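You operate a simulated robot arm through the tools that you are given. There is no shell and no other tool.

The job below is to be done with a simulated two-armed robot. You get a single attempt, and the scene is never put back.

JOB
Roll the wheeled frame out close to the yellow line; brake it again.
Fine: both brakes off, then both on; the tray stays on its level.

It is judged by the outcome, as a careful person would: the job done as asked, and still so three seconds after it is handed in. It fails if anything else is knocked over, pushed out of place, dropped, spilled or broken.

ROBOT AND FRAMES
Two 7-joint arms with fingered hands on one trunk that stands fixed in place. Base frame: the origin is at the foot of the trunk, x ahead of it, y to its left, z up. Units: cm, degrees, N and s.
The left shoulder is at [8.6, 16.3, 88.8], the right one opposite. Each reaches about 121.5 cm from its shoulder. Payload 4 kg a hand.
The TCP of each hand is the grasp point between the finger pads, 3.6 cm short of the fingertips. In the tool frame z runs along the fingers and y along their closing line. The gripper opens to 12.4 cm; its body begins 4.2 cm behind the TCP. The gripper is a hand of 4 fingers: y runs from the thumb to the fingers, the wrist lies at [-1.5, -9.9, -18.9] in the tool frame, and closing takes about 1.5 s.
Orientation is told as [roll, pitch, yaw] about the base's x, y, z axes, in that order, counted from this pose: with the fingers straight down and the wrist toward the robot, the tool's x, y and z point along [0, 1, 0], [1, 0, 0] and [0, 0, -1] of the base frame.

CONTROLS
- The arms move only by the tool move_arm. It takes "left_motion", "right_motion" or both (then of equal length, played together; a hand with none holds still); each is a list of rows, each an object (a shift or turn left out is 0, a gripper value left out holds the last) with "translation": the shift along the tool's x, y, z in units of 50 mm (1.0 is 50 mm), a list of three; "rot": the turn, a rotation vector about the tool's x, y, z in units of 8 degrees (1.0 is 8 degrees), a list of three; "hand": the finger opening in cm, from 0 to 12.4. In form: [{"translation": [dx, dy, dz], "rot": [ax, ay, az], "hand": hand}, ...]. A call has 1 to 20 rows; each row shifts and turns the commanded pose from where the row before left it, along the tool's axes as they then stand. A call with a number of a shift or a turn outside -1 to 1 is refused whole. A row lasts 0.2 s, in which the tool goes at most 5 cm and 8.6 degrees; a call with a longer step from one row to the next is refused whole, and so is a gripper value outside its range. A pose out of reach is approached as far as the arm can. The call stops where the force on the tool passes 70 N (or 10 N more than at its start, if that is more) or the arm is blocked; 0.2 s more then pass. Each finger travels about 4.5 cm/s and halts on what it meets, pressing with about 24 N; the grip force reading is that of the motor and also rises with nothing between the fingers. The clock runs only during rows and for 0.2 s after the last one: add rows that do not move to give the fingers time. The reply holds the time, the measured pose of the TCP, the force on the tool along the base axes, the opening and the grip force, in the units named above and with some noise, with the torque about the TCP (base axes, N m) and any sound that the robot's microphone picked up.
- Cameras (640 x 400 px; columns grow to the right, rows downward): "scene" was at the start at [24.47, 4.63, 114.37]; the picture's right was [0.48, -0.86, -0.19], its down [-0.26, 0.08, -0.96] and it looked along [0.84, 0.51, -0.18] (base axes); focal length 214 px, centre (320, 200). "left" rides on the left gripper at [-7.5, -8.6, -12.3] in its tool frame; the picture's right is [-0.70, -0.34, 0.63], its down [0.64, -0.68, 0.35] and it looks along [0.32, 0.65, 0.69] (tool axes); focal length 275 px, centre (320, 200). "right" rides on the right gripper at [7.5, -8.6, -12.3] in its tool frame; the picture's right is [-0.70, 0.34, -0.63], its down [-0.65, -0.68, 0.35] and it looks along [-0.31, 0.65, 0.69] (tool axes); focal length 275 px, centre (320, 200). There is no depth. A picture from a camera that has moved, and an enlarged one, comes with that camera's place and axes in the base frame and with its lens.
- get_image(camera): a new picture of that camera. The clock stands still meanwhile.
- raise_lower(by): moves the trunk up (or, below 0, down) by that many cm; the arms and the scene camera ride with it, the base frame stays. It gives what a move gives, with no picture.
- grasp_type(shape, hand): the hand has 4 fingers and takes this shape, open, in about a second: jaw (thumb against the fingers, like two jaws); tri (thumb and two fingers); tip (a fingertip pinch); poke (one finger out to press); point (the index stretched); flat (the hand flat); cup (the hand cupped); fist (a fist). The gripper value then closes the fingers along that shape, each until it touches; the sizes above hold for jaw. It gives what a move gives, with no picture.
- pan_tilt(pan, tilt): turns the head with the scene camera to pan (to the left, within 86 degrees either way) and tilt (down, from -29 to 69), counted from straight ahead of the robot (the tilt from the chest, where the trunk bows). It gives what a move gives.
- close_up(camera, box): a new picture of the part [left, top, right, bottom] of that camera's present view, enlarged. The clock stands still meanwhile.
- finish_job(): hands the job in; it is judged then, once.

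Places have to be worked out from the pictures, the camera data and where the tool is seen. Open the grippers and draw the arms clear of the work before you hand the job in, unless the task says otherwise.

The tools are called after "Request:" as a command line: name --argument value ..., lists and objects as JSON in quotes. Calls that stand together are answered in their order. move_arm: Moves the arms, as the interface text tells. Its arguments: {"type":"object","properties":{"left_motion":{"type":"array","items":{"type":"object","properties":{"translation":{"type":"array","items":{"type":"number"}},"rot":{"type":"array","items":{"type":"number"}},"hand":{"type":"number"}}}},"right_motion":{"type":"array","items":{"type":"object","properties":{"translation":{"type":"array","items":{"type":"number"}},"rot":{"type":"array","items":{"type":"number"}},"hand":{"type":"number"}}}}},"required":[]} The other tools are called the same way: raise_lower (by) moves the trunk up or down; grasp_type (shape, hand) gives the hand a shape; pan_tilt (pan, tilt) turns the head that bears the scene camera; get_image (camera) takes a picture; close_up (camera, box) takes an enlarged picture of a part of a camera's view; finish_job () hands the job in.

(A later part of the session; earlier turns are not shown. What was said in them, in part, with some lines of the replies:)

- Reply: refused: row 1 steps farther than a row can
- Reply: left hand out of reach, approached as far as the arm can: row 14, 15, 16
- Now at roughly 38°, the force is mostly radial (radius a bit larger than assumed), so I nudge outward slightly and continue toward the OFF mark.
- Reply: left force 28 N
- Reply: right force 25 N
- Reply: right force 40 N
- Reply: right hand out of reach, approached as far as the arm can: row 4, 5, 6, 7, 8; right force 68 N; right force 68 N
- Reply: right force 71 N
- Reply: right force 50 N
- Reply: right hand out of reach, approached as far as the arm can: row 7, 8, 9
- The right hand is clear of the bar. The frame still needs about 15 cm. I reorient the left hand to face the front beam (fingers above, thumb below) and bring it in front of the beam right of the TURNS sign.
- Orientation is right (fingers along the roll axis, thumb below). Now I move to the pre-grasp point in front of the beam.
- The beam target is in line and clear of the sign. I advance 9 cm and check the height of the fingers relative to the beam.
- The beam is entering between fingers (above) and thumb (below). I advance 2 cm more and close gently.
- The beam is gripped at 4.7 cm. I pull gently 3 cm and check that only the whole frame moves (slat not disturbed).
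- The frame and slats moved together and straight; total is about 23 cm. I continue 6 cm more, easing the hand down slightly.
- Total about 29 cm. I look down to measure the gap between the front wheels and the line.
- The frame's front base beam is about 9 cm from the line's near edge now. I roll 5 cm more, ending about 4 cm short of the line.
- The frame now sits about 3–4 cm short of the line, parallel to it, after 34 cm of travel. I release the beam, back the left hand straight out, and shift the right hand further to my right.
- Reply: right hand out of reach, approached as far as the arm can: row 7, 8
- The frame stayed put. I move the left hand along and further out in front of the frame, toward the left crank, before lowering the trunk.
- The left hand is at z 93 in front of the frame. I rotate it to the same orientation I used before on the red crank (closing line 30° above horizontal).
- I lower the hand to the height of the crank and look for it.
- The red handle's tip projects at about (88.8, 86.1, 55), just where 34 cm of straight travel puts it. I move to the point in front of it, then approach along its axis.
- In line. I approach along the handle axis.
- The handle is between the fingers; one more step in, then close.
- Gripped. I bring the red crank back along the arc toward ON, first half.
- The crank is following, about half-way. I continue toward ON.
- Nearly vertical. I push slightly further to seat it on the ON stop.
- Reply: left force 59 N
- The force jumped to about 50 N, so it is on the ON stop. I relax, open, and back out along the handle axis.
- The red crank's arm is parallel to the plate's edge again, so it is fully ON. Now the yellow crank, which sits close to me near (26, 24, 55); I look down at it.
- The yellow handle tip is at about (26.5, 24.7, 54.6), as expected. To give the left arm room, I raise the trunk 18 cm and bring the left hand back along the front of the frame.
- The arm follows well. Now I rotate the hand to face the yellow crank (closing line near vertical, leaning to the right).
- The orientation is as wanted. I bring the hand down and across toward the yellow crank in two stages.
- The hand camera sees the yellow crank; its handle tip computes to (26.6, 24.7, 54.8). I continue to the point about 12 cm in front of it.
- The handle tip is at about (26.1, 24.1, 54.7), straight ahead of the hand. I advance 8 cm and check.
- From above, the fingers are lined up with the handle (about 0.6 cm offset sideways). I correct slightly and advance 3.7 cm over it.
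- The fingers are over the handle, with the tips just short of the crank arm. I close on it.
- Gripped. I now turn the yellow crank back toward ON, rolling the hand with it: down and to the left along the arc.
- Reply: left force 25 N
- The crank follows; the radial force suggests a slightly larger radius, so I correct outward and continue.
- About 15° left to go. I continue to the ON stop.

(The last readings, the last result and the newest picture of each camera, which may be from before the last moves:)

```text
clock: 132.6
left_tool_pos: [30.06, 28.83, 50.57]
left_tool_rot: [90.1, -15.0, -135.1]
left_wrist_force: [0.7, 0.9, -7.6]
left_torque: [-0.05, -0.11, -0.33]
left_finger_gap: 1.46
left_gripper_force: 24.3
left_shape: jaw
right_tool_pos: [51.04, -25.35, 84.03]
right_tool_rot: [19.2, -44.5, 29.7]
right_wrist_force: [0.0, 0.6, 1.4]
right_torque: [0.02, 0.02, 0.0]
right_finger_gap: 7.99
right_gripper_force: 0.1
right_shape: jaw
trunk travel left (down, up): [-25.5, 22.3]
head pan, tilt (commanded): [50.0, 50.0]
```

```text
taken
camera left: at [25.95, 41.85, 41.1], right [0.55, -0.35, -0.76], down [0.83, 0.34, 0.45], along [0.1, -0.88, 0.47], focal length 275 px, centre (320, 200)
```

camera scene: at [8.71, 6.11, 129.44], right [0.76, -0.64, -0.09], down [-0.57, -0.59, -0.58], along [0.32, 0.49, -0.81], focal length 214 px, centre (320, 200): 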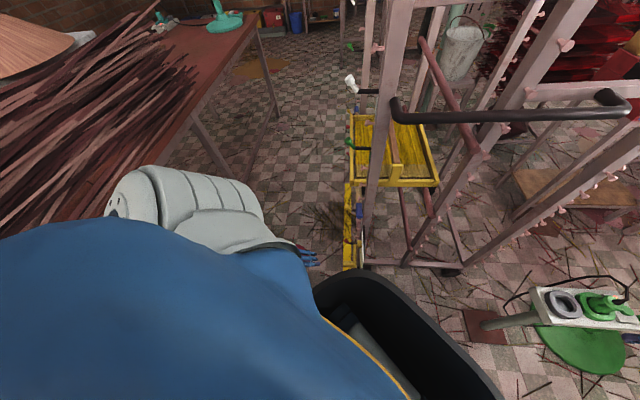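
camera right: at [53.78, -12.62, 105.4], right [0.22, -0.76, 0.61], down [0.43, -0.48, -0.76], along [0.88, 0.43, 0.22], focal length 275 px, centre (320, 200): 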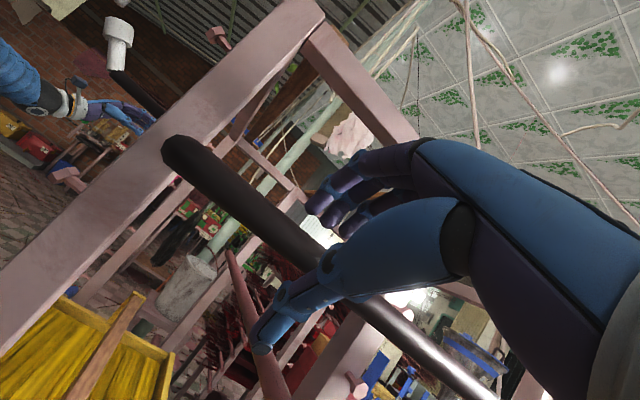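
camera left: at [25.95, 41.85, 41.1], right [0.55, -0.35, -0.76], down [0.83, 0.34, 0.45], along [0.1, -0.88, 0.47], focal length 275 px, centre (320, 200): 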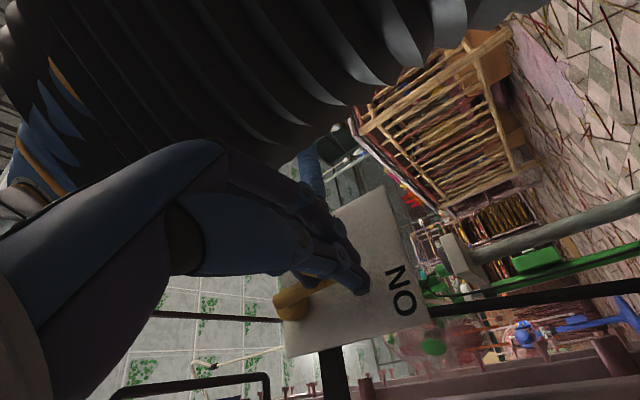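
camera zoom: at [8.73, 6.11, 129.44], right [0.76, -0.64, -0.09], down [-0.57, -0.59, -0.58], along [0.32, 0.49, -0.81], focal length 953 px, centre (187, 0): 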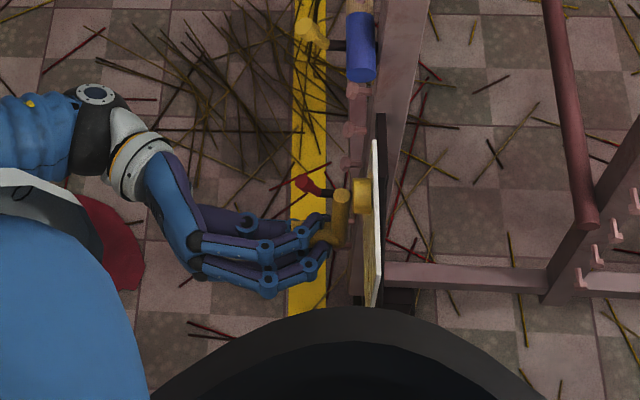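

Nearly there. I push a bit further left to seat it on the stop.

Request:
move_arm --left_motion '[{"translation": [0.03, -0.12, 0]}, {"translation": [0.025, -0.1, 0]}, {}]'

Request:
close_up --camera "scene" --box '[290, 200, 410, 290]'

```text
clock: 133.4
left_tool_pos: [30.67, 29.51, 50.68]
left_tool_rot: [90.1, -15.0, -135.1]
left_wrist_force: [-10.4, -9.7, -10.3]
left_torque: [0.14, -0.14, -0.62]
left_finger_gap: 1.32
left_gripper_force: 23.9
left_shape: jaw
right_tool_pos: [51.09, -25.42, 84.13]
right_tool_rot: [19.2, -44.6, 29.8]
right_wrist_force: [0.5, 0.5, 0.6]
right_torque: [0.01, 0.01, 0.01]
right_finger_gap: 7.99
right_gripper_force: 0.0
right_shape: jaw
trunk travel left (down, up): [-25.5, 22.3]
head pan, tilt (commanded): [50.0, 50.0]
```

```text
4.44 times, centred on (350, 245) of scene
camera zoom: at [8.69, 6.07, 129.44], right [0.76, -0.64, -0.09], down [-0.57, -0.59, -0.58], along [0.32, 0.49, -0.81], focal length 953 px, centre (187, 0)
```

zoom: 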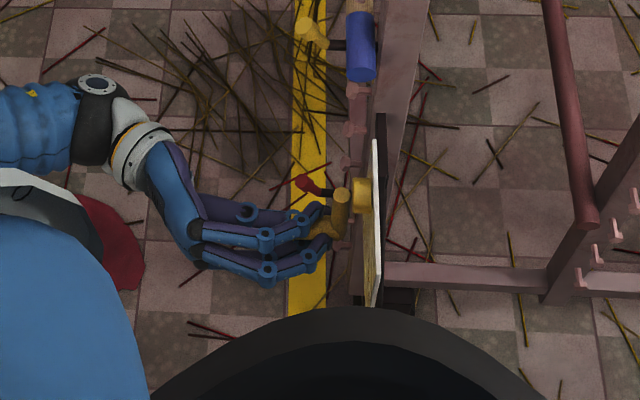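

Request:
move_arm --left_motion '[{"translation": [0.025, -0.1, 0]}, {"translation": [0.013, -0.05, 0]}, {}]'

Request:
get_image --camera "left"

```text
clock: 134.2
left_tool_pos: [31.25, 30.16, 50.58]
left_tool_rot: [90.2, -15.0, -135.2]
left_wrist_force: [-27.8, -11.3, -9.1]
left_torque: [0.3, -0.29, -1.09]
left_finger_gap: 1.21
left_gripper_force: 24.3
left_shape: jaw
right_tool_pos: [51.01, -25.42, 84.12]
right_tool_rot: [19.1, -44.6, 29.7]
right_wrist_force: [0.2, -0.7, 0.6]
right_torque: [0.0, 0.0, 0.04]
right_finger_gap: 7.98
right_gripper_force: 0.1
right_shape: jaw
trunk travel left (down, up): [-25.5, 22.3]
head pan, tilt (commanded): [50.0, 50.0]
```

```text
taken
camera left: at [27.16, 43.12, 41.08], right [0.55, -0.35, -0.76], down [0.83, 0.34, 0.45], along [0.1, -0.88, 0.47], focal length 275 px, centre (320, 200)
```

left: 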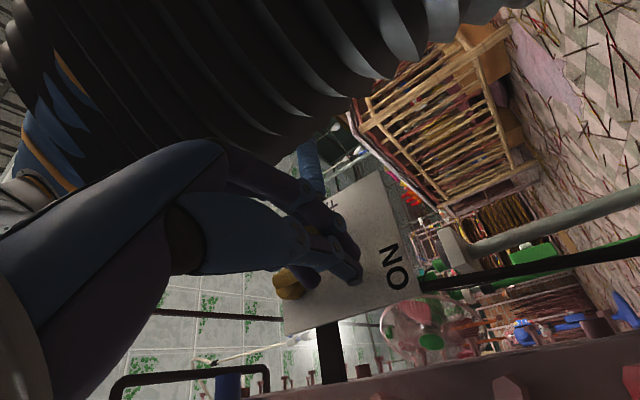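

Force rose to about 28 N against the push: it is on the stop. I relax, open, and back straight out.

Request:
move_arm --left_motion '[{"translation": [-0.04, 0.15, 0]}, {"translation": [-0.02, 0.08, 0], "hand": 4}, {"hand": 7}, {"hand": 7}, {"hand": 7}, {"translation": [0, 0, -0.3]}, {"translation": [0, 0, -0.5]}, {"translation": [0, 0, -0.6]}, {"translation": [0, 0, -0.6]}, {"translation": [0, 0, -0.6]}, {}]'

Request:
get_image --camera "left"

Request:
close_up --camera "scene" --box '[290, 200, 410, 290]'

```text
clock: 136.6
left_tool_pos: [21.45, 38.57, 50.74]
left_tool_rot: [90.1, -14.9, -135.0]
left_wrist_force: [-0.6, -0.2, -0.3]
left_torque: [0.02, 0.02, 0.0]
left_finger_gap: 6.98
left_gripper_force: 0.1
left_shape: jaw
right_tool_pos: [51.15, -25.33, 84.06]
right_tool_rot: [19.2, -44.4, 29.7]
right_wrist_force: [0.5, 0.7, 0.9]
right_torque: [-0.01, -0.02, 0.0]
right_finger_gap: 8.01
right_gripper_force: 0.0
right_shape: jaw
trunk travel left (down, up): [-25.5, 22.3]
head pan, tilt (commanded): [50.0, 50.0]
```

```text
taken
camera left: at [17.27, 51.56, 41.11], right [0.55, -0.35, -0.76], down [0.83, 0.34, 0.45], along [0.1, -0.88, 0.47], focal length 275 px, centre (320, 200)
```

left: 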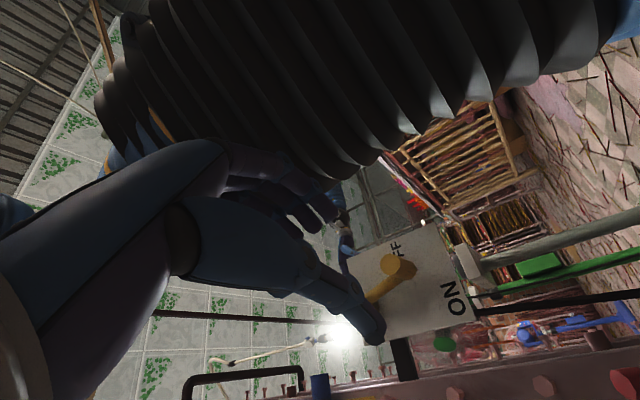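

```text
4.44 times, centred on (350, 245) of scene
camera zoom: at [8.72, 6.1, 129.44], right [0.76, -0.64, -0.09], down [-0.57, -0.59, -0.58], along [0.32, 0.49, -0.81], focal length 953 px, centre (187, 0)
```

zoom: 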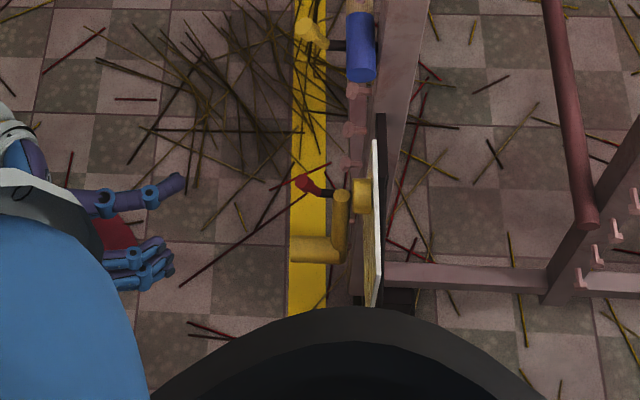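

I check the crank's angle closely, since it may have been dragged back a little on release.

Request:
close_up --camera "left" --box '[330, 210, 490, 350]'

```text
2.86 times, centred on (410, 280) of left
camera zoom: at [17.27, 51.56, 41.11], right [0.55, -0.35, -0.76], down [0.83, 0.34, 0.45], along [0.1, -0.88, 0.47], focal length 786 px, centre (63, -29)
```

zoom: 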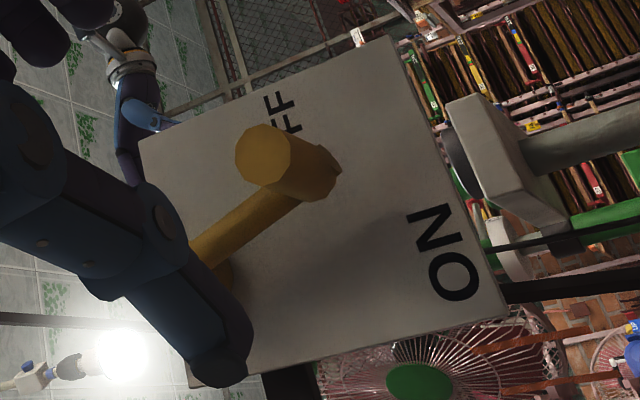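

The yellow crank is still about 18° short of ON (handle at u ≈ 39.7 instead of 42), so I'll grip it again more deeply and push it home. First I realign and approach.

Request:
move_arm --left_motion '[{"translation": [-0.024, 0.26, 0]}, {"translation": [0, 0.25, 0]}, {"translation": [0, 0, 0.5]}, {"translation": [0, 0, 0.5]}, {"translation": [0, 0, 0.5]}, {"translation": [0, 0, 0.4]}, {}]'

Request:
close_up --camera "left" --box '[250, 180, 450, 350]'

Request:
close_up --camera "scene" --box '[290, 200, 410, 290]'

```text
clock: 138.2
left_tool_pos: [26.35, 29.99, 51.2]
left_tool_rot: [90.1, -14.8, -135.1]
left_wrist_force: [0.1, 0.0, -0.1]
left_torque: [-0.01, 0.0, 0.0]
left_finger_gap: 7.01
left_gripper_force: 0.0
left_shape: jaw
right_tool_pos: [51.14, -25.35, 84.09]
right_tool_rot: [19.3, -44.5, 29.7]
right_wrist_force: [0.1, -0.5, -0.2]
right_torque: [0.01, 0.02, -0.02]
right_finger_gap: 7.99
right_gripper_force: 0.0
right_shape: jaw
trunk travel left (down, up): [-25.5, 22.3]
head pan, tilt (commanded): [50.0, 50.0]
```

```text
2.35 times, centred on (350, 265) of left
camera zoom: at [22.21, 43.02, 41.66], right [0.55, -0.35, -0.76], down [0.83, 0.34, 0.45], along [0.1, -0.88, 0.47], focal length 648 px, centre (249, 47)
```

zoom: 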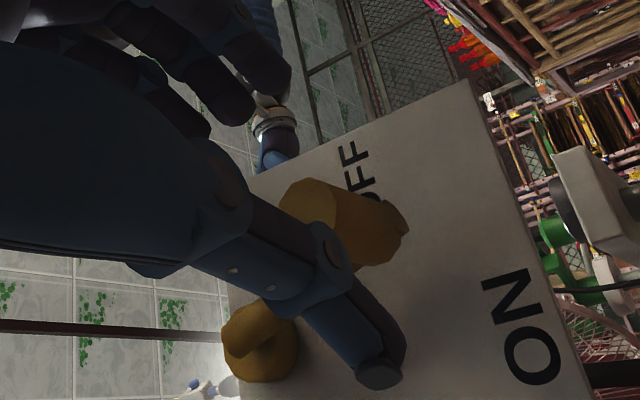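

```text
4.44 times, centred on (350, 245) of scene
camera zoom: at [8.7, 6.1, 129.44], right [0.76, -0.64, -0.09], down [-0.57, -0.59, -0.58], along [0.32, 0.49, -0.81], focal length 953 px, centre (187, 0)
```

zoom: 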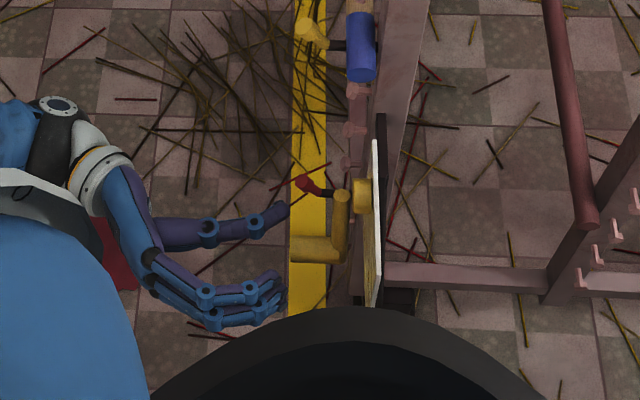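

The handle lies midway between the thumb and fingers. I advance 4.8 cm and close.

Request:
move_arm --left_motion '[{"translation": [0, 0, 0.35]}, {"translation": [0, 0, 0.35]}, {"translation": [0, 0, 0.26]}, {}, {"hand": 4.5}, {"hand": 2.5}, {"hand": 1.5}, {"hand": 1.5}, {"hand": 1.5}]'

Request:
close_up --camera "scene" --box '[290, 200, 410, 290]'

```text
clock: 140.2
left_tool_pos: [29.72, 26.61, 51.22]
left_tool_rot: [90.1, -14.9, -135.1]
left_wrist_force: [-0.4, -2.5, -2.8]
left_torque: [-0.08, -0.12, -0.62]
left_finger_gap: 2.31
left_gripper_force: 24.1
left_shape: jaw
right_tool_pos: [51.1, -25.41, 83.97]
right_tool_rot: [19.1, -44.5, 29.7]
right_wrist_force: [0.4, -0.3, 0.3]
right_torque: [-0.03, -0.01, 0.01]
right_finger_gap: 7.99
right_gripper_force: 0.3
right_shape: jaw
trunk travel left (down, up): [-25.5, 22.3]
head pan, tilt (commanded): [50.0, 50.0]
```

```text
4.44 times, centred on (350, 245) of scene
camera zoom: at [8.72, 6.09, 129.44], right [0.76, -0.64, -0.09], down [-0.57, -0.59, -0.58], along [0.32, 0.49, -0.81], focal length 953 px, centre (187, 0)
```

zoom: 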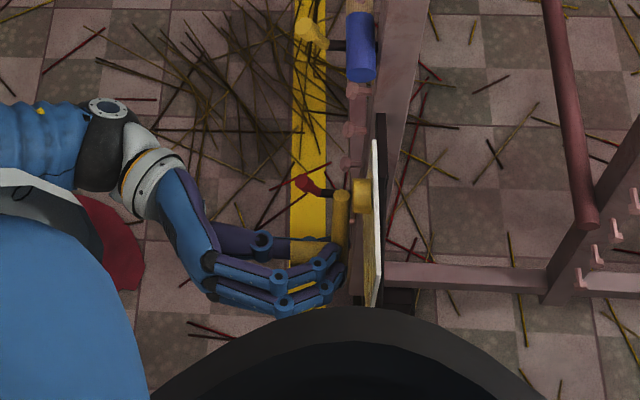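

A solid grip now (2.3 cm). I rotate the remaining ~18° to ON.

Request:
move_arm --left_motion '[{"translation": [0.005, -0.195, 0], "rot": [0, 0, 0.9375]}, {"translation": [0.005, -0.195, 0], "rot": [0, 0, 0.9375]}, {}]'

Request:
close_up --camera "scene" --box '[290, 200, 410, 290]'

```text
clock: 141.0
left_tool_pos: [31.27, 28.05, 50.87]
left_tool_rot: [90.1, 0.1, -135.1]
left_wrist_force: [1.3, -0.9, 0.3]
left_torque: [-0.02, -0.04, -0.59]
left_finger_gap: 2.27
left_gripper_force: 23.9
left_shape: jaw
right_tool_pos: [51.06, -25.49, 84.13]
right_tool_rot: [19.3, -44.5, 29.7]
right_wrist_force: [0.5, 0.3, -0.9]
right_torque: [-0.04, -0.02, 0.01]
right_finger_gap: 8.0
right_gripper_force: 0.1
right_shape: jaw
trunk travel left (down, up): [-25.5, 22.3]
head pan, tilt (commanded): [50.0, 50.0]
```

```text
4.44 times, centred on (350, 245) of scene
camera zoom: at [8.71, 6.1, 129.44], right [0.76, -0.64, -0.09], down [-0.57, -0.59, -0.58], along [0.32, 0.49, -0.81], focal length 953 px, centre (187, 0)
```

zoom: 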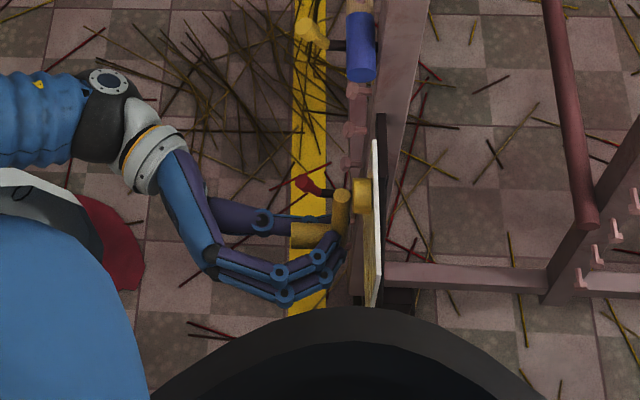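

No resistance yet at u = 41.9. I push on in small steps to find the stop.

Request:
move_arm --left_motion '[{"translation": [0, -0.08, 0]}, {"translation": [0, -0.06, 0]}, {}]'

```text
clock: 141.8
left_tool_pos: [31.68, 28.55, 50.76]
left_tool_rot: [90.0, 0.1, -135.0]
left_wrist_force: [0.5, -1.3, -5.8]
left_torque: [0.16, -0.04, -0.62]
left_finger_gap: 2.22
left_gripper_force: 23.9
left_shape: jaw
right_tool_pos: [51.16, -25.49, 84.01]
right_tool_rot: [19.3, -44.6, 29.7]
right_wrist_force: [0.9, -0.2, 0.5]
right_torque: [-0.01, 0.01, -0.02]
right_finger_gap: 8.02
right_gripper_force: 0.1
right_shape: jaw
trunk travel left (down, up): [-25.5, 22.3]
head pan, tilt (commanded): [50.0, 50.0]
```

Request:
move_arm --left_motion '[{"translation": [0, -0.08, 0]}, {"translation": [0, -0.06, 0]}, {}]'

Request:
close_up --camera "scene" --box '[290, 200, 410, 290]'

```text
clock: 142.6
left_tool_pos: [31.88, 28.89, 50.82]
left_tool_rot: [90.1, 0.0, -135.1]
left_wrist_force: [-11.6, -12.7, -10.8]
left_torque: [0.26, -0.03, -1.01]
left_finger_gap: 1.9
left_gripper_force: 24.6
left_shape: jaw
right_tool_pos: [51.02, -25.44, 84.0]
right_tool_rot: [19.2, -44.6, 29.7]
right_wrist_force: [-0.7, -0.6, 0.6]
right_torque: [-0.02, 0.0, -0.01]
right_finger_gap: 7.97
right_gripper_force: 0.0
right_shape: jaw
trunk travel left (down, up): [-25.5, 22.3]
head pan, tilt (commanded): [50.0, 50.0]
```

```text
4.44 times, centred on (350, 245) of scene
camera zoom: at [8.68, 6.06, 129.44], right [0.76, -0.64, -0.09], down [-0.57, -0.59, -0.58], along [0.32, 0.49, -0.81], focal length 953 px, centre (187, 0)
```

zoom: 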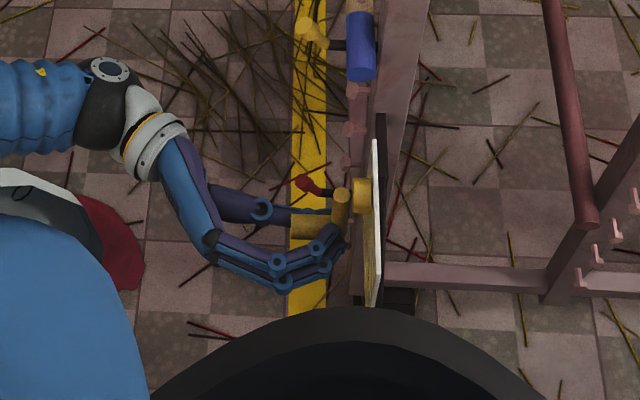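

Resistance rises to 17 N at u ≈ 43: the stop. One last small push, then I open in place (no drag back) and retreat straight out.

Request:
move_arm --left_motion '[{"translation": [0, -0.06, 0]}, {}, {"hand": 4.5}, {"hand": 7}, {"hand": 7}, {"hand": 7}, {"translation": [0, 0, -0.3]}, {"translation": [0, 0, -0.5]}, {"translation": [0, 0, -0.6]}, {"translation": [0, 0, -0.6]}, {"translation": [0, 0, -0.6]}, {}]'

Request:
get_image --camera "left"

Request:
close_up --camera "scene" --box '[290, 200, 410, 290]'

```text
clock: 145.2
left_tool_pos: [23.07, 38.55, 50.92]
left_tool_rot: [90.1, 0.1, -135.0]
left_wrist_force: [0.9, 0.6, 0.0]
left_torque: [-0.02, -0.02, -0.03]
left_finger_gap: 6.98
left_gripper_force: 0.2
left_shape: jaw
right_tool_pos: [50.98, -25.38, 83.93]
right_tool_rot: [19.2, -44.5, 29.8]
right_wrist_force: [-0.3, -0.4, -0.4]
right_torque: [0.01, 0.01, 0.03]
right_finger_gap: 8.0
right_gripper_force: 0.0
right_shape: jaw
trunk travel left (down, up): [-25.5, 22.3]
head pan, tilt (commanded): [50.0, 50.0]
```

```text
taken
camera left: at [20.53, 53.03, 43.26], right [0.69, -0.21, -0.69], down [0.73, 0.24, 0.65], along [0.03, -0.95, 0.32], focal length 275 px, centre (320, 200)
```

left: 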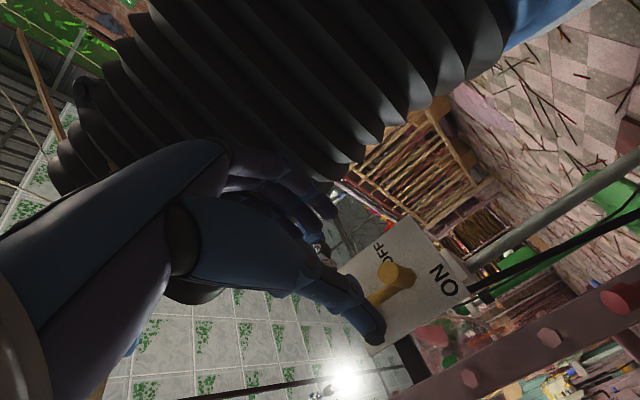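

```text
4.44 times, centred on (350, 245) of scene
camera zoom: at [8.72, 6.1, 129.44], right [0.76, -0.64, -0.09], down [-0.57, -0.59, -0.58], along [0.32, 0.49, -0.81], focal length 953 px, centre (187, 0)
```

zoom: 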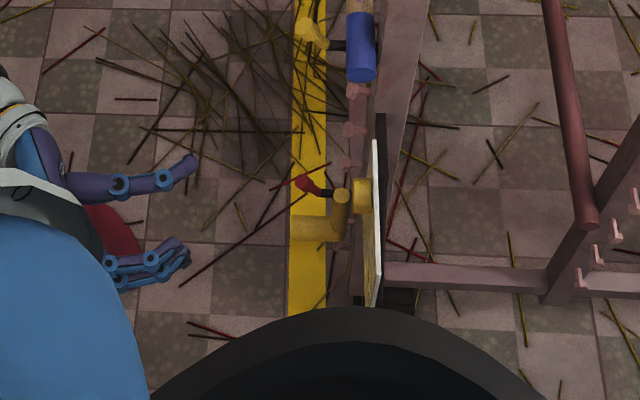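

Request:
close_up --camera "left" --box '[320, 200, 490, 360]'

```text
2.50 times, centred on (405, 280) of left
camera zoom: at [20.53, 53.03, 43.26], right [0.69, -0.21, -0.69], down [0.73, 0.24, 0.65], along [0.03, -0.95, 0.32], focal length 688 px, centre (108, 0)
```

zoom: 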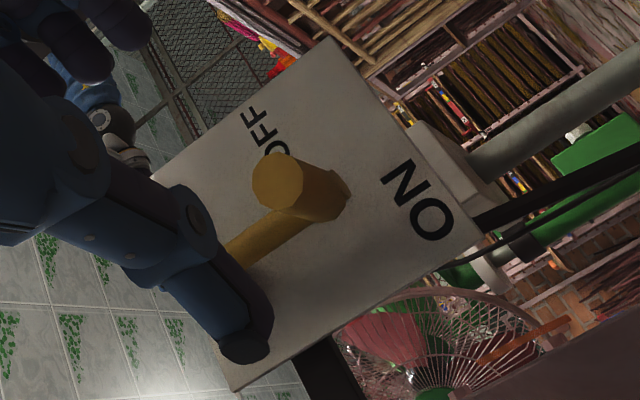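

The yellow crank's arm is now parallel to the plate edge with its handle at u = 42.0, the same as at the start: ON. I draw the left arm away from the frame and look everything over.

Request:
move_arm --left_motion '[{"translation": [0.2, -0.2, -0.8], "hand": 10}, {"translation": [0.2, -0.2, -0.8]}, {"translation": [0.2, -0.2, -0.8]}, {"translation": [0.2, -0.2, -0.8]}, {"translation": [0.8, 0, 0]}, {"translation": [0.8, 0, 0]}, {"translation": [0.8, 0, 0]}, {}]' --right_motion '[{"hand": 12}, {}, {}, {}, {}, {}, {}, {}]'

Request:
pan_tilt --pan 40 --tilt 25

Request:
get_image --camera "scene"

Request:
get_image --camera "left"

```text
clock: 146.5
left_tool_pos: [12.57, 53.96, 61.86]
left_tool_rot: [88.9, 1.0, -134.7]
left_wrist_force: [0.7, -0.4, 0.4]
left_torque: [0.07, 0.01, 0.02]
left_finger_gap: 10.0
left_gripper_force: 0.1
left_shape: jaw
right_tool_pos: [50.34, -23.52, 82.72]
right_tool_rot: [21.8, -44.0, 29.7]
right_wrist_force: [-1.9, 3.3, -7.2]
right_torque: [0.29, -0.33, -0.19]
right_finger_gap: 11.99
right_gripper_force: 0.0
right_shape: jaw
trunk travel left (down, up): [-25.5, 22.3]
head pan, tilt (commanded): [50.0, 50.0]
stopped in row 6 (right hand): the arm was blocked; the commanded pose is now the measured one
```

```text
clock: 147.4
left_tool_pos: [7.32, 49.65, 63.51]
left_tool_rot: [89.3, 2.2, -130.9]
left_wrist_force: [1.8, 1.4, 2.4]
left_torque: [0.13, 0.16, -0.21]
left_finger_gap: 10.01
left_gripper_force: 0.0
left_shape: jaw
right_tool_pos: [49.2, -26.13, 83.71]
right_tool_rot: [21.4, -45.4, 33.0]
right_wrist_force: [0.2, -1.9, -1.4]
right_torque: [0.12, 0.03, -0.02]
right_finger_gap: 12.01
right_gripper_force: 0.0
right_shape: jaw
trunk travel left (down, up): [-25.5, 22.3]
head pan, tilt (commanded): [40.0, 25.0]
```

```text
taken
camera scene: at [11.97, -1.99, 133.64], right [0.64, -0.76, -0.11], down [-0.43, -0.24, -0.87], along [0.64, 0.6, -0.48], focal length 214 px, centre (320, 200)
```

scene: 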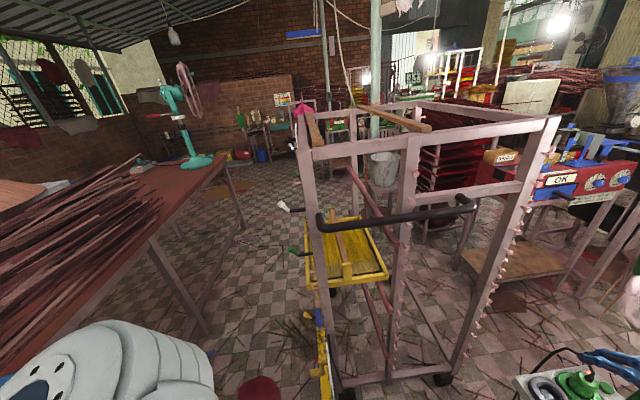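

```text
taken
camera left: at [3.73, 64.23, 56.4], right [0.71, -0.13, -0.69], down [0.7, 0.27, 0.67], along [0.1, -0.95, 0.28], focal length 275 px, centre (320, 200)
```

left: 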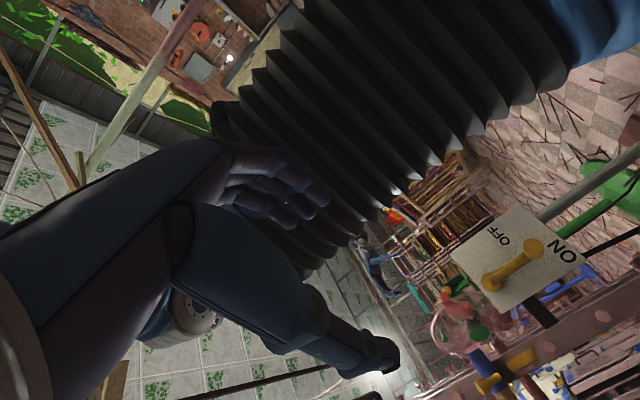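

The last motion stopped with the right arm reported blocked, and my head camera has shifted sideways (y −2 instead of about +6), so something is pressing on the body or an arm. I look around before moving again.

Request:
pan_tilt --pan 80 --tilt 45

Request:
get_image --camera "scene"

Request:
get_image --camera "right"

Request:
pan_tilt --pan -35 --tilt 40

Request:
get_image --camera "scene"

```text
clock: 148.5
left_tool_pos: [9.68, 48.71, 64.54]
left_tool_rot: [92.7, 1.8, -134.2]
left_wrist_force: [2.0, -0.6, -0.4]
left_torque: [-0.03, -0.06, -0.08]
left_finger_gap: 10.03
left_gripper_force: 0.0
left_shape: jaw
right_tool_pos: [47.6, -23.14, 83.72]
right_tool_rot: [25.8, -48.2, 32.9]
right_wrist_force: [1.1, 0.8, 0.1]
right_torque: [-0.04, 0.03, 0.03]
right_finger_gap: 11.99
right_gripper_force: 0.1
right_shape: jaw
trunk travel left (down, up): [-25.5, 22.3]
head pan, tilt (commanded): [80.0, 45.0]
```

```text
taken
camera scene: at [0.98, -4.87, 132.19], right [0.99, -0.06, -0.14], down [-0.14, -0.65, -0.75], along [-0.05, 0.76, -0.65], focal length 214 px, centre (320, 200)
```

scene: 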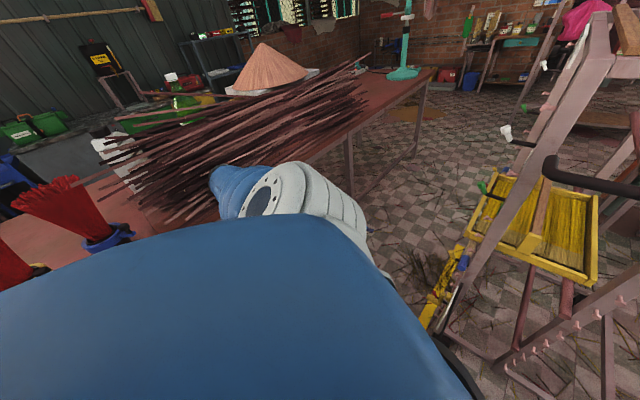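

```text
taken
camera right: at [33.05, -30.79, 86.92], right [0.51, -0.74, 0.43], down [0.22, -0.37, -0.9], along [0.83, 0.56, -0.02], focal length 275 px, centre (320, 200)
```

right: 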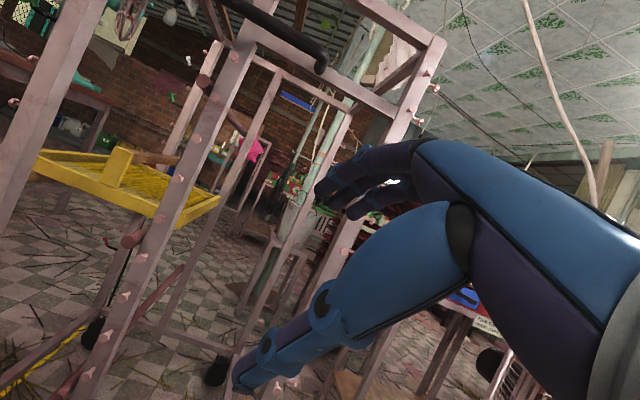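

```text
clock: 150.4
left_tool_pos: [9.97, 51.11, 62.57]
left_tool_rot: [90.8, 1.6, -131.9]
left_wrist_force: [-0.1, 0.1, 0.0]
left_torque: [-0.01, -0.01, -0.02]
left_finger_gap: 10.0
left_gripper_force: 0.1
left_shape: jaw
right_tool_pos: [49.56, -23.33, 84.25]
right_tool_rot: [22.3, -46.9, 33.5]
right_wrist_force: [0.2, -0.2, -0.4]
right_torque: [0.01, 0.02, 0.05]
right_finger_gap: 12.02
right_gripper_force: 0.1
right_shape: jaw
trunk travel left (down, up): [-25.5, 22.3]
head pan, tilt (commanded): [-35.0, 40.0]
```

```text
taken
camera scene: at [9.48, -14.94, 130.88], right [-0.52, -0.86, 0.01], down [-0.64, 0.38, -0.67], along [0.57, -0.35, -0.75], focal length 214 px, centre (320, 200)
```

scene: 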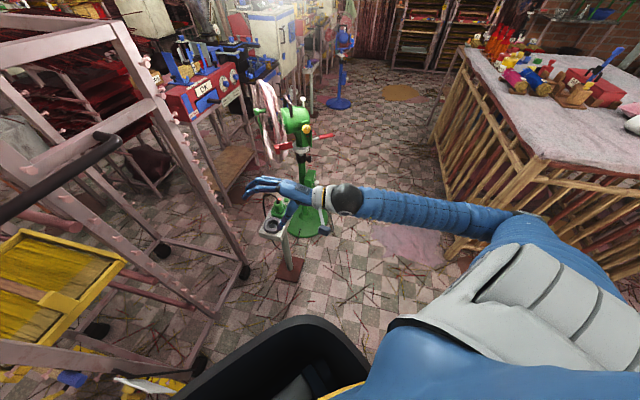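

My trunk is leaning a few degrees to the right, so the left elbow may be bearing on something behind to the left. I look there closely before moving.

Request:
pan_tilt --pan 86 --tilt 30

Request:
get_image --camera "scene"

Request:
close_up --camera "scene" --box '[100, 160, 380, 330]'

Request:
get_image --camera "left"

```text
clock: 152.4
left_tool_pos: [11.11, 52.58, 61.33]
left_tool_rot: [90.1, 0.8, -133.0]
left_wrist_force: [4.7, -2.8, -1.7]
left_torque: [-0.14, -0.06, -0.32]
left_finger_gap: 10.02
left_gripper_force: 0.1
left_shape: jaw
right_tool_pos: [50.83, -23.76, 83.7]
right_tool_rot: [19.7, -44.3, 32.8]
right_wrist_force: [0.5, 2.6, 0.5]
right_torque: [-0.11, 0.02, -0.04]
right_finger_gap: 12.0
right_gripper_force: 0.0
right_shape: jaw
trunk travel left (down, up): [-25.5, 22.3]
head pan, tilt (commanded): [85.9, 30.0]
```

```text
taken
camera scene: at [8.3, 5.1, 133.35], right [0.99, -0.12, -0.13], down [-0.17, -0.47, -0.87], along [0.04, 0.88, -0.48], focal length 214 px, centre (320, 200)
```

scene: 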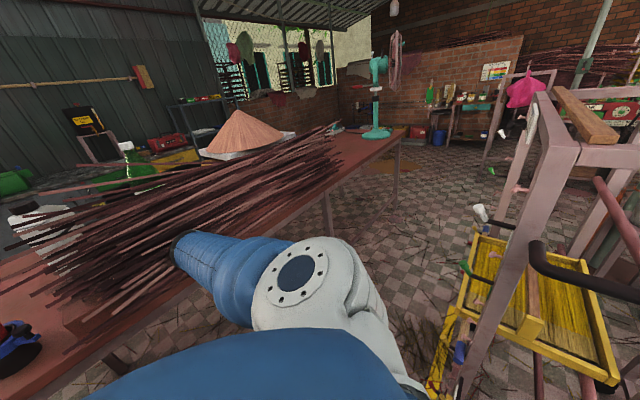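

```text
2.29 times, centred on (240, 245) of scene
camera zoom: at [8.3, 5.1, 133.35], right [0.99, -0.12, -0.13], down [-0.17, -0.47, -0.87], along [0.04, 0.88, -0.48], focal length 490 px, centre (503, 97)
```

zoom: 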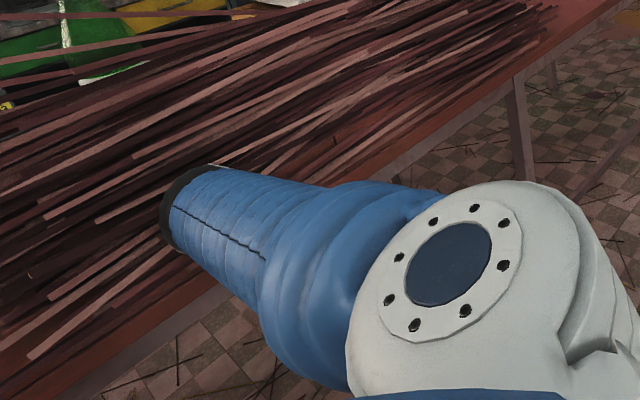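

```text
taken
camera left: at [8.16, 67.01, 53.81], right [0.7, -0.18, -0.69], down [0.71, 0.26, 0.65], along [0.06, -0.95, 0.31], focal length 275 px, centre (320, 200)
```

left: 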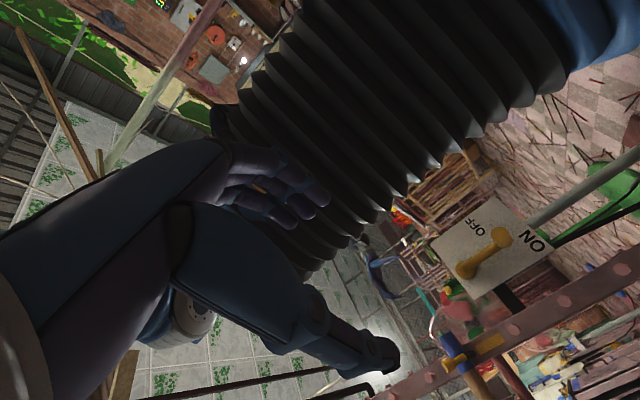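

The camera is back near its normal place, so the trunk is settling; the elbow is near but above the stick bundle on the table. I let a second pass without moving and re-read.

Request:
move_arm --left_motion '[{}, {}, {}, {}, {}]'

Request:
get_image --camera "scene"

```text
clock: 152.9
left_tool_pos: [6.73, 54.73, 61.27]
left_tool_rot: [91.1, 1.8, -131.3]
left_wrist_force: [8.5, 0.8, 2.3]
left_torque: [0.24, 0.2, -0.64]
left_finger_gap: 9.96
left_gripper_force: 0.0
left_shape: jaw
right_tool_pos: [48.91, -19.71, 84.08]
right_tool_rot: [20.3, -44.7, 34.6]
right_wrist_force: [-1.5, -4.0, -4.3]
right_torque: [0.46, -0.18, 0.04]
right_finger_gap: 12.0
right_gripper_force: 0.0
right_shape: jaw
trunk travel left (down, up): [-25.5, 22.3]
head pan, tilt (commanded): [85.9, 30.0]
stopped in row 2 (right hand): the arm was blocked; the commanded pose is now the measured one
```

```text
taken
camera scene: at [11.24, 12.44, 132.9], right [0.96, -0.23, -0.13], down [-0.23, -0.46, -0.86], along [0.14, 0.86, -0.5], focal length 214 px, centre (320, 200)
```

scene: 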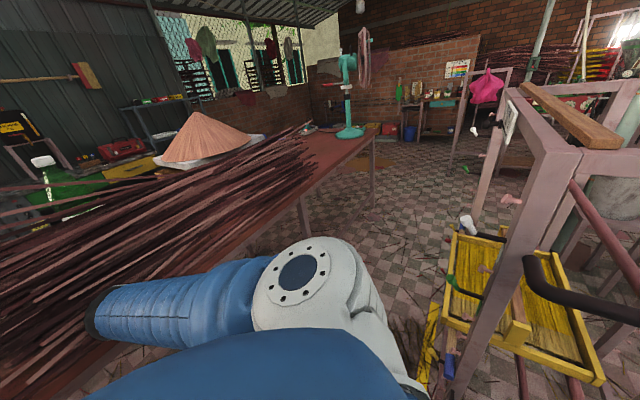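

The trunk is swaying in yaw, most likely because the left arm is folded awkwardly against its limits. I move the left hand forward-left and up into open space so that arm unfolds.

Request:
move_arm --left_motion '[{"translation": [0.5, -0.6, 0.1]}, {"translation": [0.5, -0.6, 0.1]}, {"translation": [0.5, -0.6, 0.1]}, {"translation": [0.5, -0.6, 0.1]}]'

Request:
get_image --camera "scene"

```text
clock: 153.2
left_tool_pos: [-11.93, 47.81, 60.52]
left_tool_rot: [92.9, 0.8, -115.8]
left_wrist_force: [-2.9, 0.1, -3.9]
left_torque: [-0.19, -0.25, 0.26]
left_finger_gap: 10.01
left_gripper_force: 0.0
left_shape: jaw
right_tool_pos: [47.74, -13.54, 87.59]
right_tool_rot: [15.4, -46.5, 52.5]
right_wrist_force: [-0.1, 5.0, 3.7]
right_torque: [-0.48, 0.07, -0.03]
right_finger_gap: 12.0
right_gripper_force: 0.1
right_shape: jaw
trunk travel left (down, up): [-25.5, 22.3]
head pan, tilt (commanded): [85.9, 30.0]
stopped in row 1 (left hand): the arm was blocked; the commanded pose is now the measured one
```

```text
taken
camera scene: at [4.64, 16.49, 132.82], right [0.99, -0.13, -0.1], down [-0.16, -0.51, -0.85], along [0.06, 0.85, -0.52], focal length 214 px, centre (320, 200)
```

scene: 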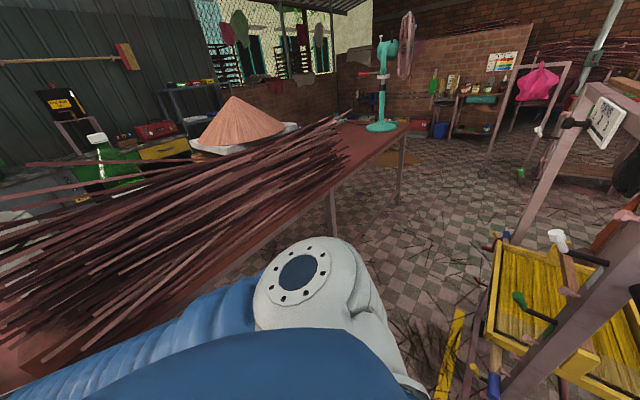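

The sway is growing: the left arm has swung back to (-12, 48) and the right hand toward the frame. I command both hands together, in a short step, left forward and right away from the frame.

Request:
move_arm --left_motion '[{"translation": [0.1, -0.35, 0.75]}]' --right_motion '[{"translation": [-0.2, 0, -0.6]}]'

```text
clock: 153.6
left_tool_pos: [-9.4, 40.82, 62.54]
left_tool_rot: [91.3, 1.8, -115.2]
left_wrist_force: [0.6, 1.5, 0.8]
left_torque: [0.02, 0.07, -0.1]
left_finger_gap: 10.02
left_gripper_force: 0.1
left_shape: jaw
right_tool_pos: [49.83, -22.45, 86.78]
right_tool_rot: [17.8, -47.3, 50.3]
right_wrist_force: [1.3, 0.4, -1.6]
right_torque: [0.09, 0.08, 0.04]
right_finger_gap: 12.0
right_gripper_force: 0.0
right_shape: jaw
trunk travel left (down, up): [-25.5, 22.3]
head pan, tilt (commanded): [85.9, 30.0]
stopped in row 1 (left hand): the arm was blocked; the commanded pose is now the measured one
```

Request:
get_image --camera "left"

Request:
get_image --camera "scene"

Request:
get_image --camera "right"

```text
taken
camera left: at [-16.48, 53.61, 54.95], right [0.74, 0.05, -0.67], down [0.58, 0.46, 0.67], along [0.34, -0.89, 0.31], focal length 275 px, centre (320, 200)
```

left: 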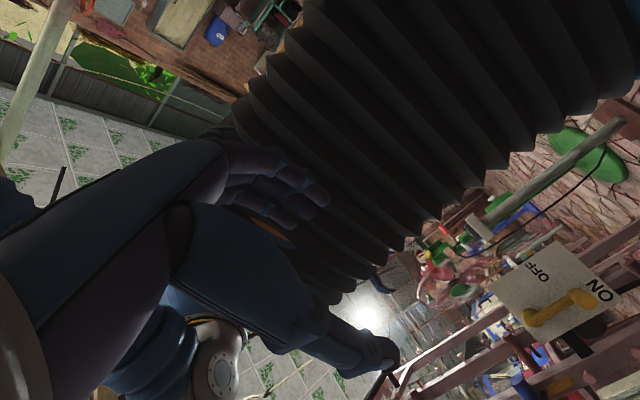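

```text
taken
camera scene: at [5.09, 7.15, 132.93], right [0.99, -0.06, -0.12], down [-0.14, -0.49, -0.86], along [-0.01, 0.87, -0.5], focal length 214 px, centre (320, 200)
```

scene: 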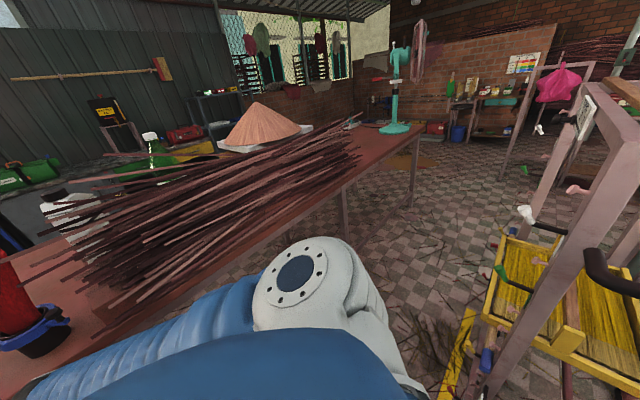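

```text
taken
camera right: at [36.94, -32.63, 89.94], right [0.62, -0.59, 0.51], down [0.34, -0.38, -0.86], along [0.71, 0.71, -0.03], focal length 275 px, centre (320, 200)
```

right: 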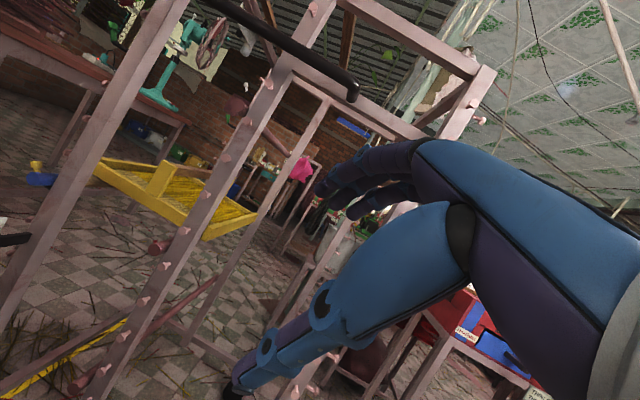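

The trunk reads nearly straight now, but the left hand sits close to my own waist bellows. I check whether things are still moving with one idle row.

Request:
move_arm --left_motion '[{}]'

Request:
get_image --camera "scene"

```text
clock: 154.0
left_tool_pos: [-8.29, 43.42, 62.18]
left_tool_rot: [91.4, 1.4, -116.4]
left_wrist_force: [0.9, 0.1, 0.6]
left_torque: [0.03, 0.01, 0.0]
left_finger_gap: 9.98
left_gripper_force: 0.1
left_shape: jaw
right_tool_pos: [49.48, -20.48, 86.79]
right_tool_rot: [17.8, -46.9, 49.5]
right_wrist_force: [0.0, 0.2, 0.2]
right_torque: [0.07, 0.02, 0.04]
right_finger_gap: 12.03
right_gripper_force: 0.0
right_shape: jaw
trunk travel left (down, up): [-25.5, 22.3]
head pan, tilt (commanded): [85.9, 30.0]
```

```text
taken
camera scene: at [5.12, 8.78, 132.89], right [0.99, -0.07, -0.12], down [-0.14, -0.5, -0.86], along [0.0, 0.87, -0.5], focal length 214 px, centre (320, 200)
```

scene: 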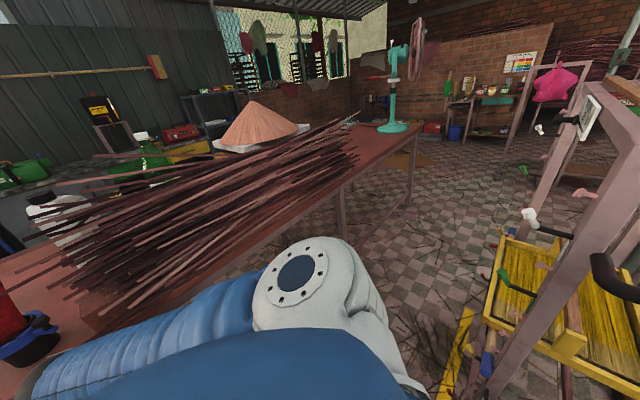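

The motion is dying down. I idle a few more rows to let it settle.

Request:
move_arm --left_motion '[{}, {}, {}, {}, {}]'

Request:
move_arm --left_motion '[{}, {}, {}]'

```text
clock: 155.2
left_tool_pos: [-8.49, 43.46, 62.07]
left_tool_rot: [91.6, 1.4, -116.3]
left_wrist_force: [-0.1, -0.7, 0.0]
left_torque: [0.0, -0.01, 0.0]
left_finger_gap: 10.0
left_gripper_force: 0.1
left_shape: jaw
right_tool_pos: [49.25, -20.43, 87.11]
right_tool_rot: [17.3, -47.0, 49.7]
right_wrist_force: [0.7, 0.3, 0.7]
right_torque: [-0.03, 0.02, 0.04]
right_finger_gap: 12.01
right_gripper_force: 0.0
right_shape: jaw
trunk travel left (down, up): [-25.5, 22.3]
head pan, tilt (commanded): [85.9, 30.0]
```

```text
clock: 156.0
left_tool_pos: [-8.52, 43.5, 62.08]
left_tool_rot: [91.7, 1.4, -116.4]
left_wrist_force: [-0.7, -0.8, 1.0]
left_torque: [0.0, -0.01, 0.01]
left_finger_gap: 9.99
left_gripper_force: 0.1
left_shape: jaw
right_tool_pos: [49.22, -20.41, 87.01]
right_tool_rot: [17.4, -47.1, 49.7]
right_wrist_force: [0.5, 0.1, -0.4]
right_torque: [0.02, 0.03, 0.02]
right_finger_gap: 12.02
right_gripper_force: 0.0
right_shape: jaw
trunk travel left (down, up): [-25.5, 22.3]
head pan, tilt (commanded): [85.9, 30.0]
```

Everything is still again, with no force on either hand, and both are clear of the frame. Now I check that the frame, cranks, tray, and surroundings are undisturbed.

Request:
pan_tilt --pan 50 --tilt 50

Request:
get_image --camera "scene"

Request:
close_up --camera "scene" --box '[290, 200, 410, 290]'

Request:
close_up --camera "left" --box '[400, 220, 640, 400]'

```text
clock: 157.0
left_tool_pos: [-8.46, 43.4, 61.98]
left_tool_rot: [91.7, 1.3, -116.3]
left_wrist_force: [-0.3, -0.5, 0.9]
left_torque: [0.04, -0.02, 0.01]
left_finger_gap: 10.01
left_gripper_force: 0.0
left_shape: jaw
right_tool_pos: [49.32, -20.42, 86.88]
right_tool_rot: [17.2, -47.1, 49.7]
right_wrist_force: [0.2, -0.6, -0.2]
right_torque: [0.0, 0.02, 0.03]
right_finger_gap: 11.99
right_gripper_force: 0.0
right_shape: jaw
trunk travel left (down, up): [-25.5, 22.3]
head pan, tilt (commanded): [50.0, 50.0]
```

```text
taken
camera scene: at [8.69, 6.09, 129.45], right [0.76, -0.64, -0.09], down [-0.57, -0.59, -0.58], along [0.32, 0.49, -0.81], focal length 214 px, centre (320, 200)
```

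scene: 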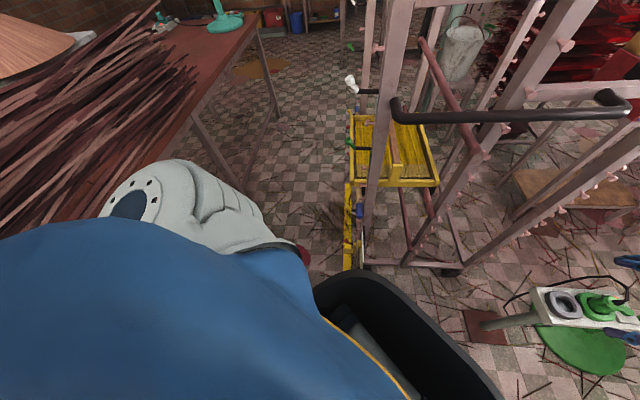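

```text
4.44 times, centred on (350, 245) of scene
camera zoom: at [8.69, 6.09, 129.45], right [0.76, -0.64, -0.09], down [-0.57, -0.59, -0.58], along [0.32, 0.49, -0.81], focal length 953 px, centre (187, 0)
```

zoom: 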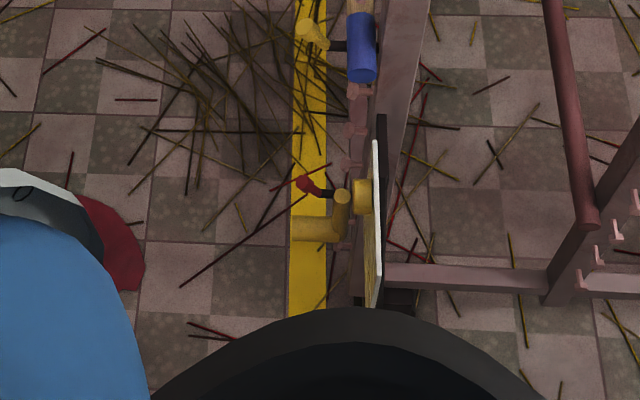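

```text
2.22 times, centred on (520, 310) of left
camera zoom: at [-15.38, 56.45, 54.29], right [0.74, 0.03, -0.67], down [0.59, 0.45, 0.67], along [0.32, -0.89, 0.32], focal length 612 px, centre (-124, -44)
```

zoom: 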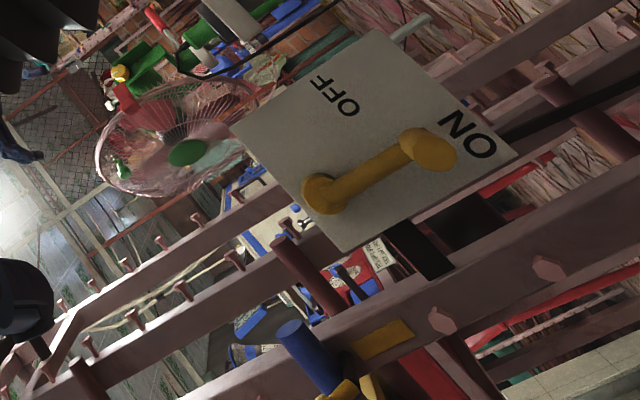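

The camera is back at its exact former pose and the frame, yellow crank (ON) and surroundings look unchanged. I check the red crank, tray and line once more from another angle.

Request:
pan_tilt --pan 42 --tilt 22

Request:
get_image --camera "scene"

Request:
close_up --camera "scene" --box '[240, 180, 400, 300]'

Request:
close_up --camera "scene" --box '[260, 280, 460, 400]'

```text
clock: 157.9
left_tool_pos: [-8.5, 43.45, 62.03]
left_tool_rot: [91.7, 1.5, -116.3]
left_wrist_force: [0.5, -0.1, 0.5]
left_torque: [-0.01, 0.0, 0.01]
left_finger_gap: 9.99
left_gripper_force: 0.0
left_shape: jaw
right_tool_pos: [49.19, -20.54, 87.06]
right_tool_rot: [17.3, -47.0, 49.7]
right_wrist_force: [0.7, 0.5, 0.5]
right_torque: [-0.01, -0.01, -0.01]
right_finger_gap: 12.02
right_gripper_force: 0.1
right_shape: jaw
trunk travel left (down, up): [-25.5, 22.3]
head pan, tilt (commanded): [42.0, 22.0]
```

```text
taken
camera scene: at [11.13, 6.4, 133.41], right [0.66, -0.74, -0.08], down [-0.39, -0.25, -0.89], along [0.64, 0.62, -0.46], focal length 214 px, centre (320, 200)
```

scene: 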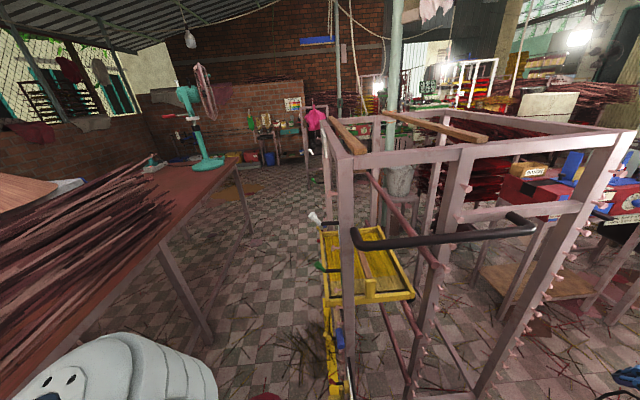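

```text
3.33 times, centred on (320, 240) of scene
camera zoom: at [11.13, 6.4, 133.41], right [0.66, -0.74, -0.08], down [-0.39, -0.25, -0.89], along [0.64, 0.62, -0.46], focal length 715 px, centre (320, 67)
```

zoom: 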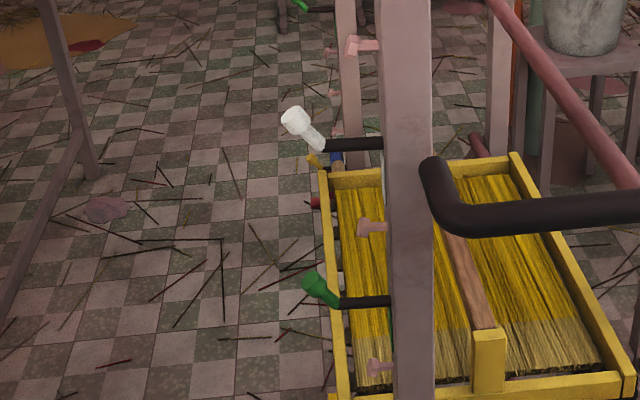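

```text
3.20 times, centred on (360, 340) of scene
camera zoom: at [11.13, 6.4, 133.41], right [0.66, -0.74, -0.08], down [-0.39, -0.25, -0.89], along [0.64, 0.62, -0.46], focal length 686 px, centre (192, -248)
```

zoom: 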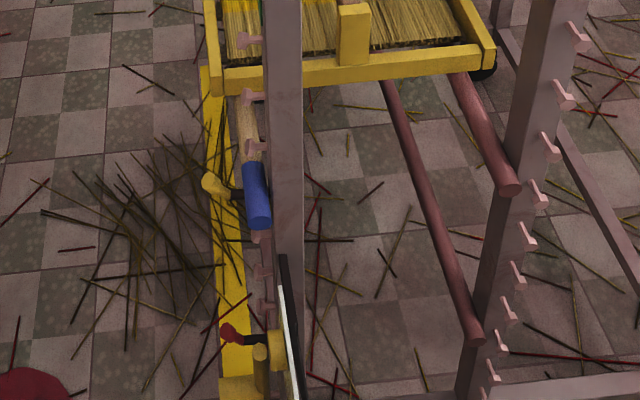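

Both brakes are back on ON and the frame stands parallel to the yellow line, about 3 cm short of it. The tray is still on its level, and both hands are open, clear and still, so I hand the job in.

Request:
finish_job

```text
The job is handed in.
```

I rolled the frame out to the yellow line and set both brakes back on. I then handed the job in.

- **Position:** the frame rolled straight for about 34 cm. It now stands parallel to the line, with its front base roughly 3 cm short of it, judged from the camera views. The crank handles stick out slightly over the line.
- **Brakes:** I turned both cranks to OFF, rolled the frame, then turned both back to ON. The yellow crank stopped about 18° short of ON on the first try, so I gripped it again and turned it to its stop.
- **Tray:** it is still on its level, and neither it nor the slats on top moved relative to the frame.

**Rough moments:**
- While I was pulling by the side bar, the right arm ran out of room. It pressed on the bar with about 50 N, and the frame rolled back about 4 cm before I eased it off. I finished the roll by pulling on the front beam with the left hand.
- After the last brake, my trunk swayed for several seconds while I was withdrawing the left arm. It settled by itself, and in the pictures afterwards the frame, the cranks and the stick bundle on the table looked unchanged.

Both hands are open and clear of the frame.
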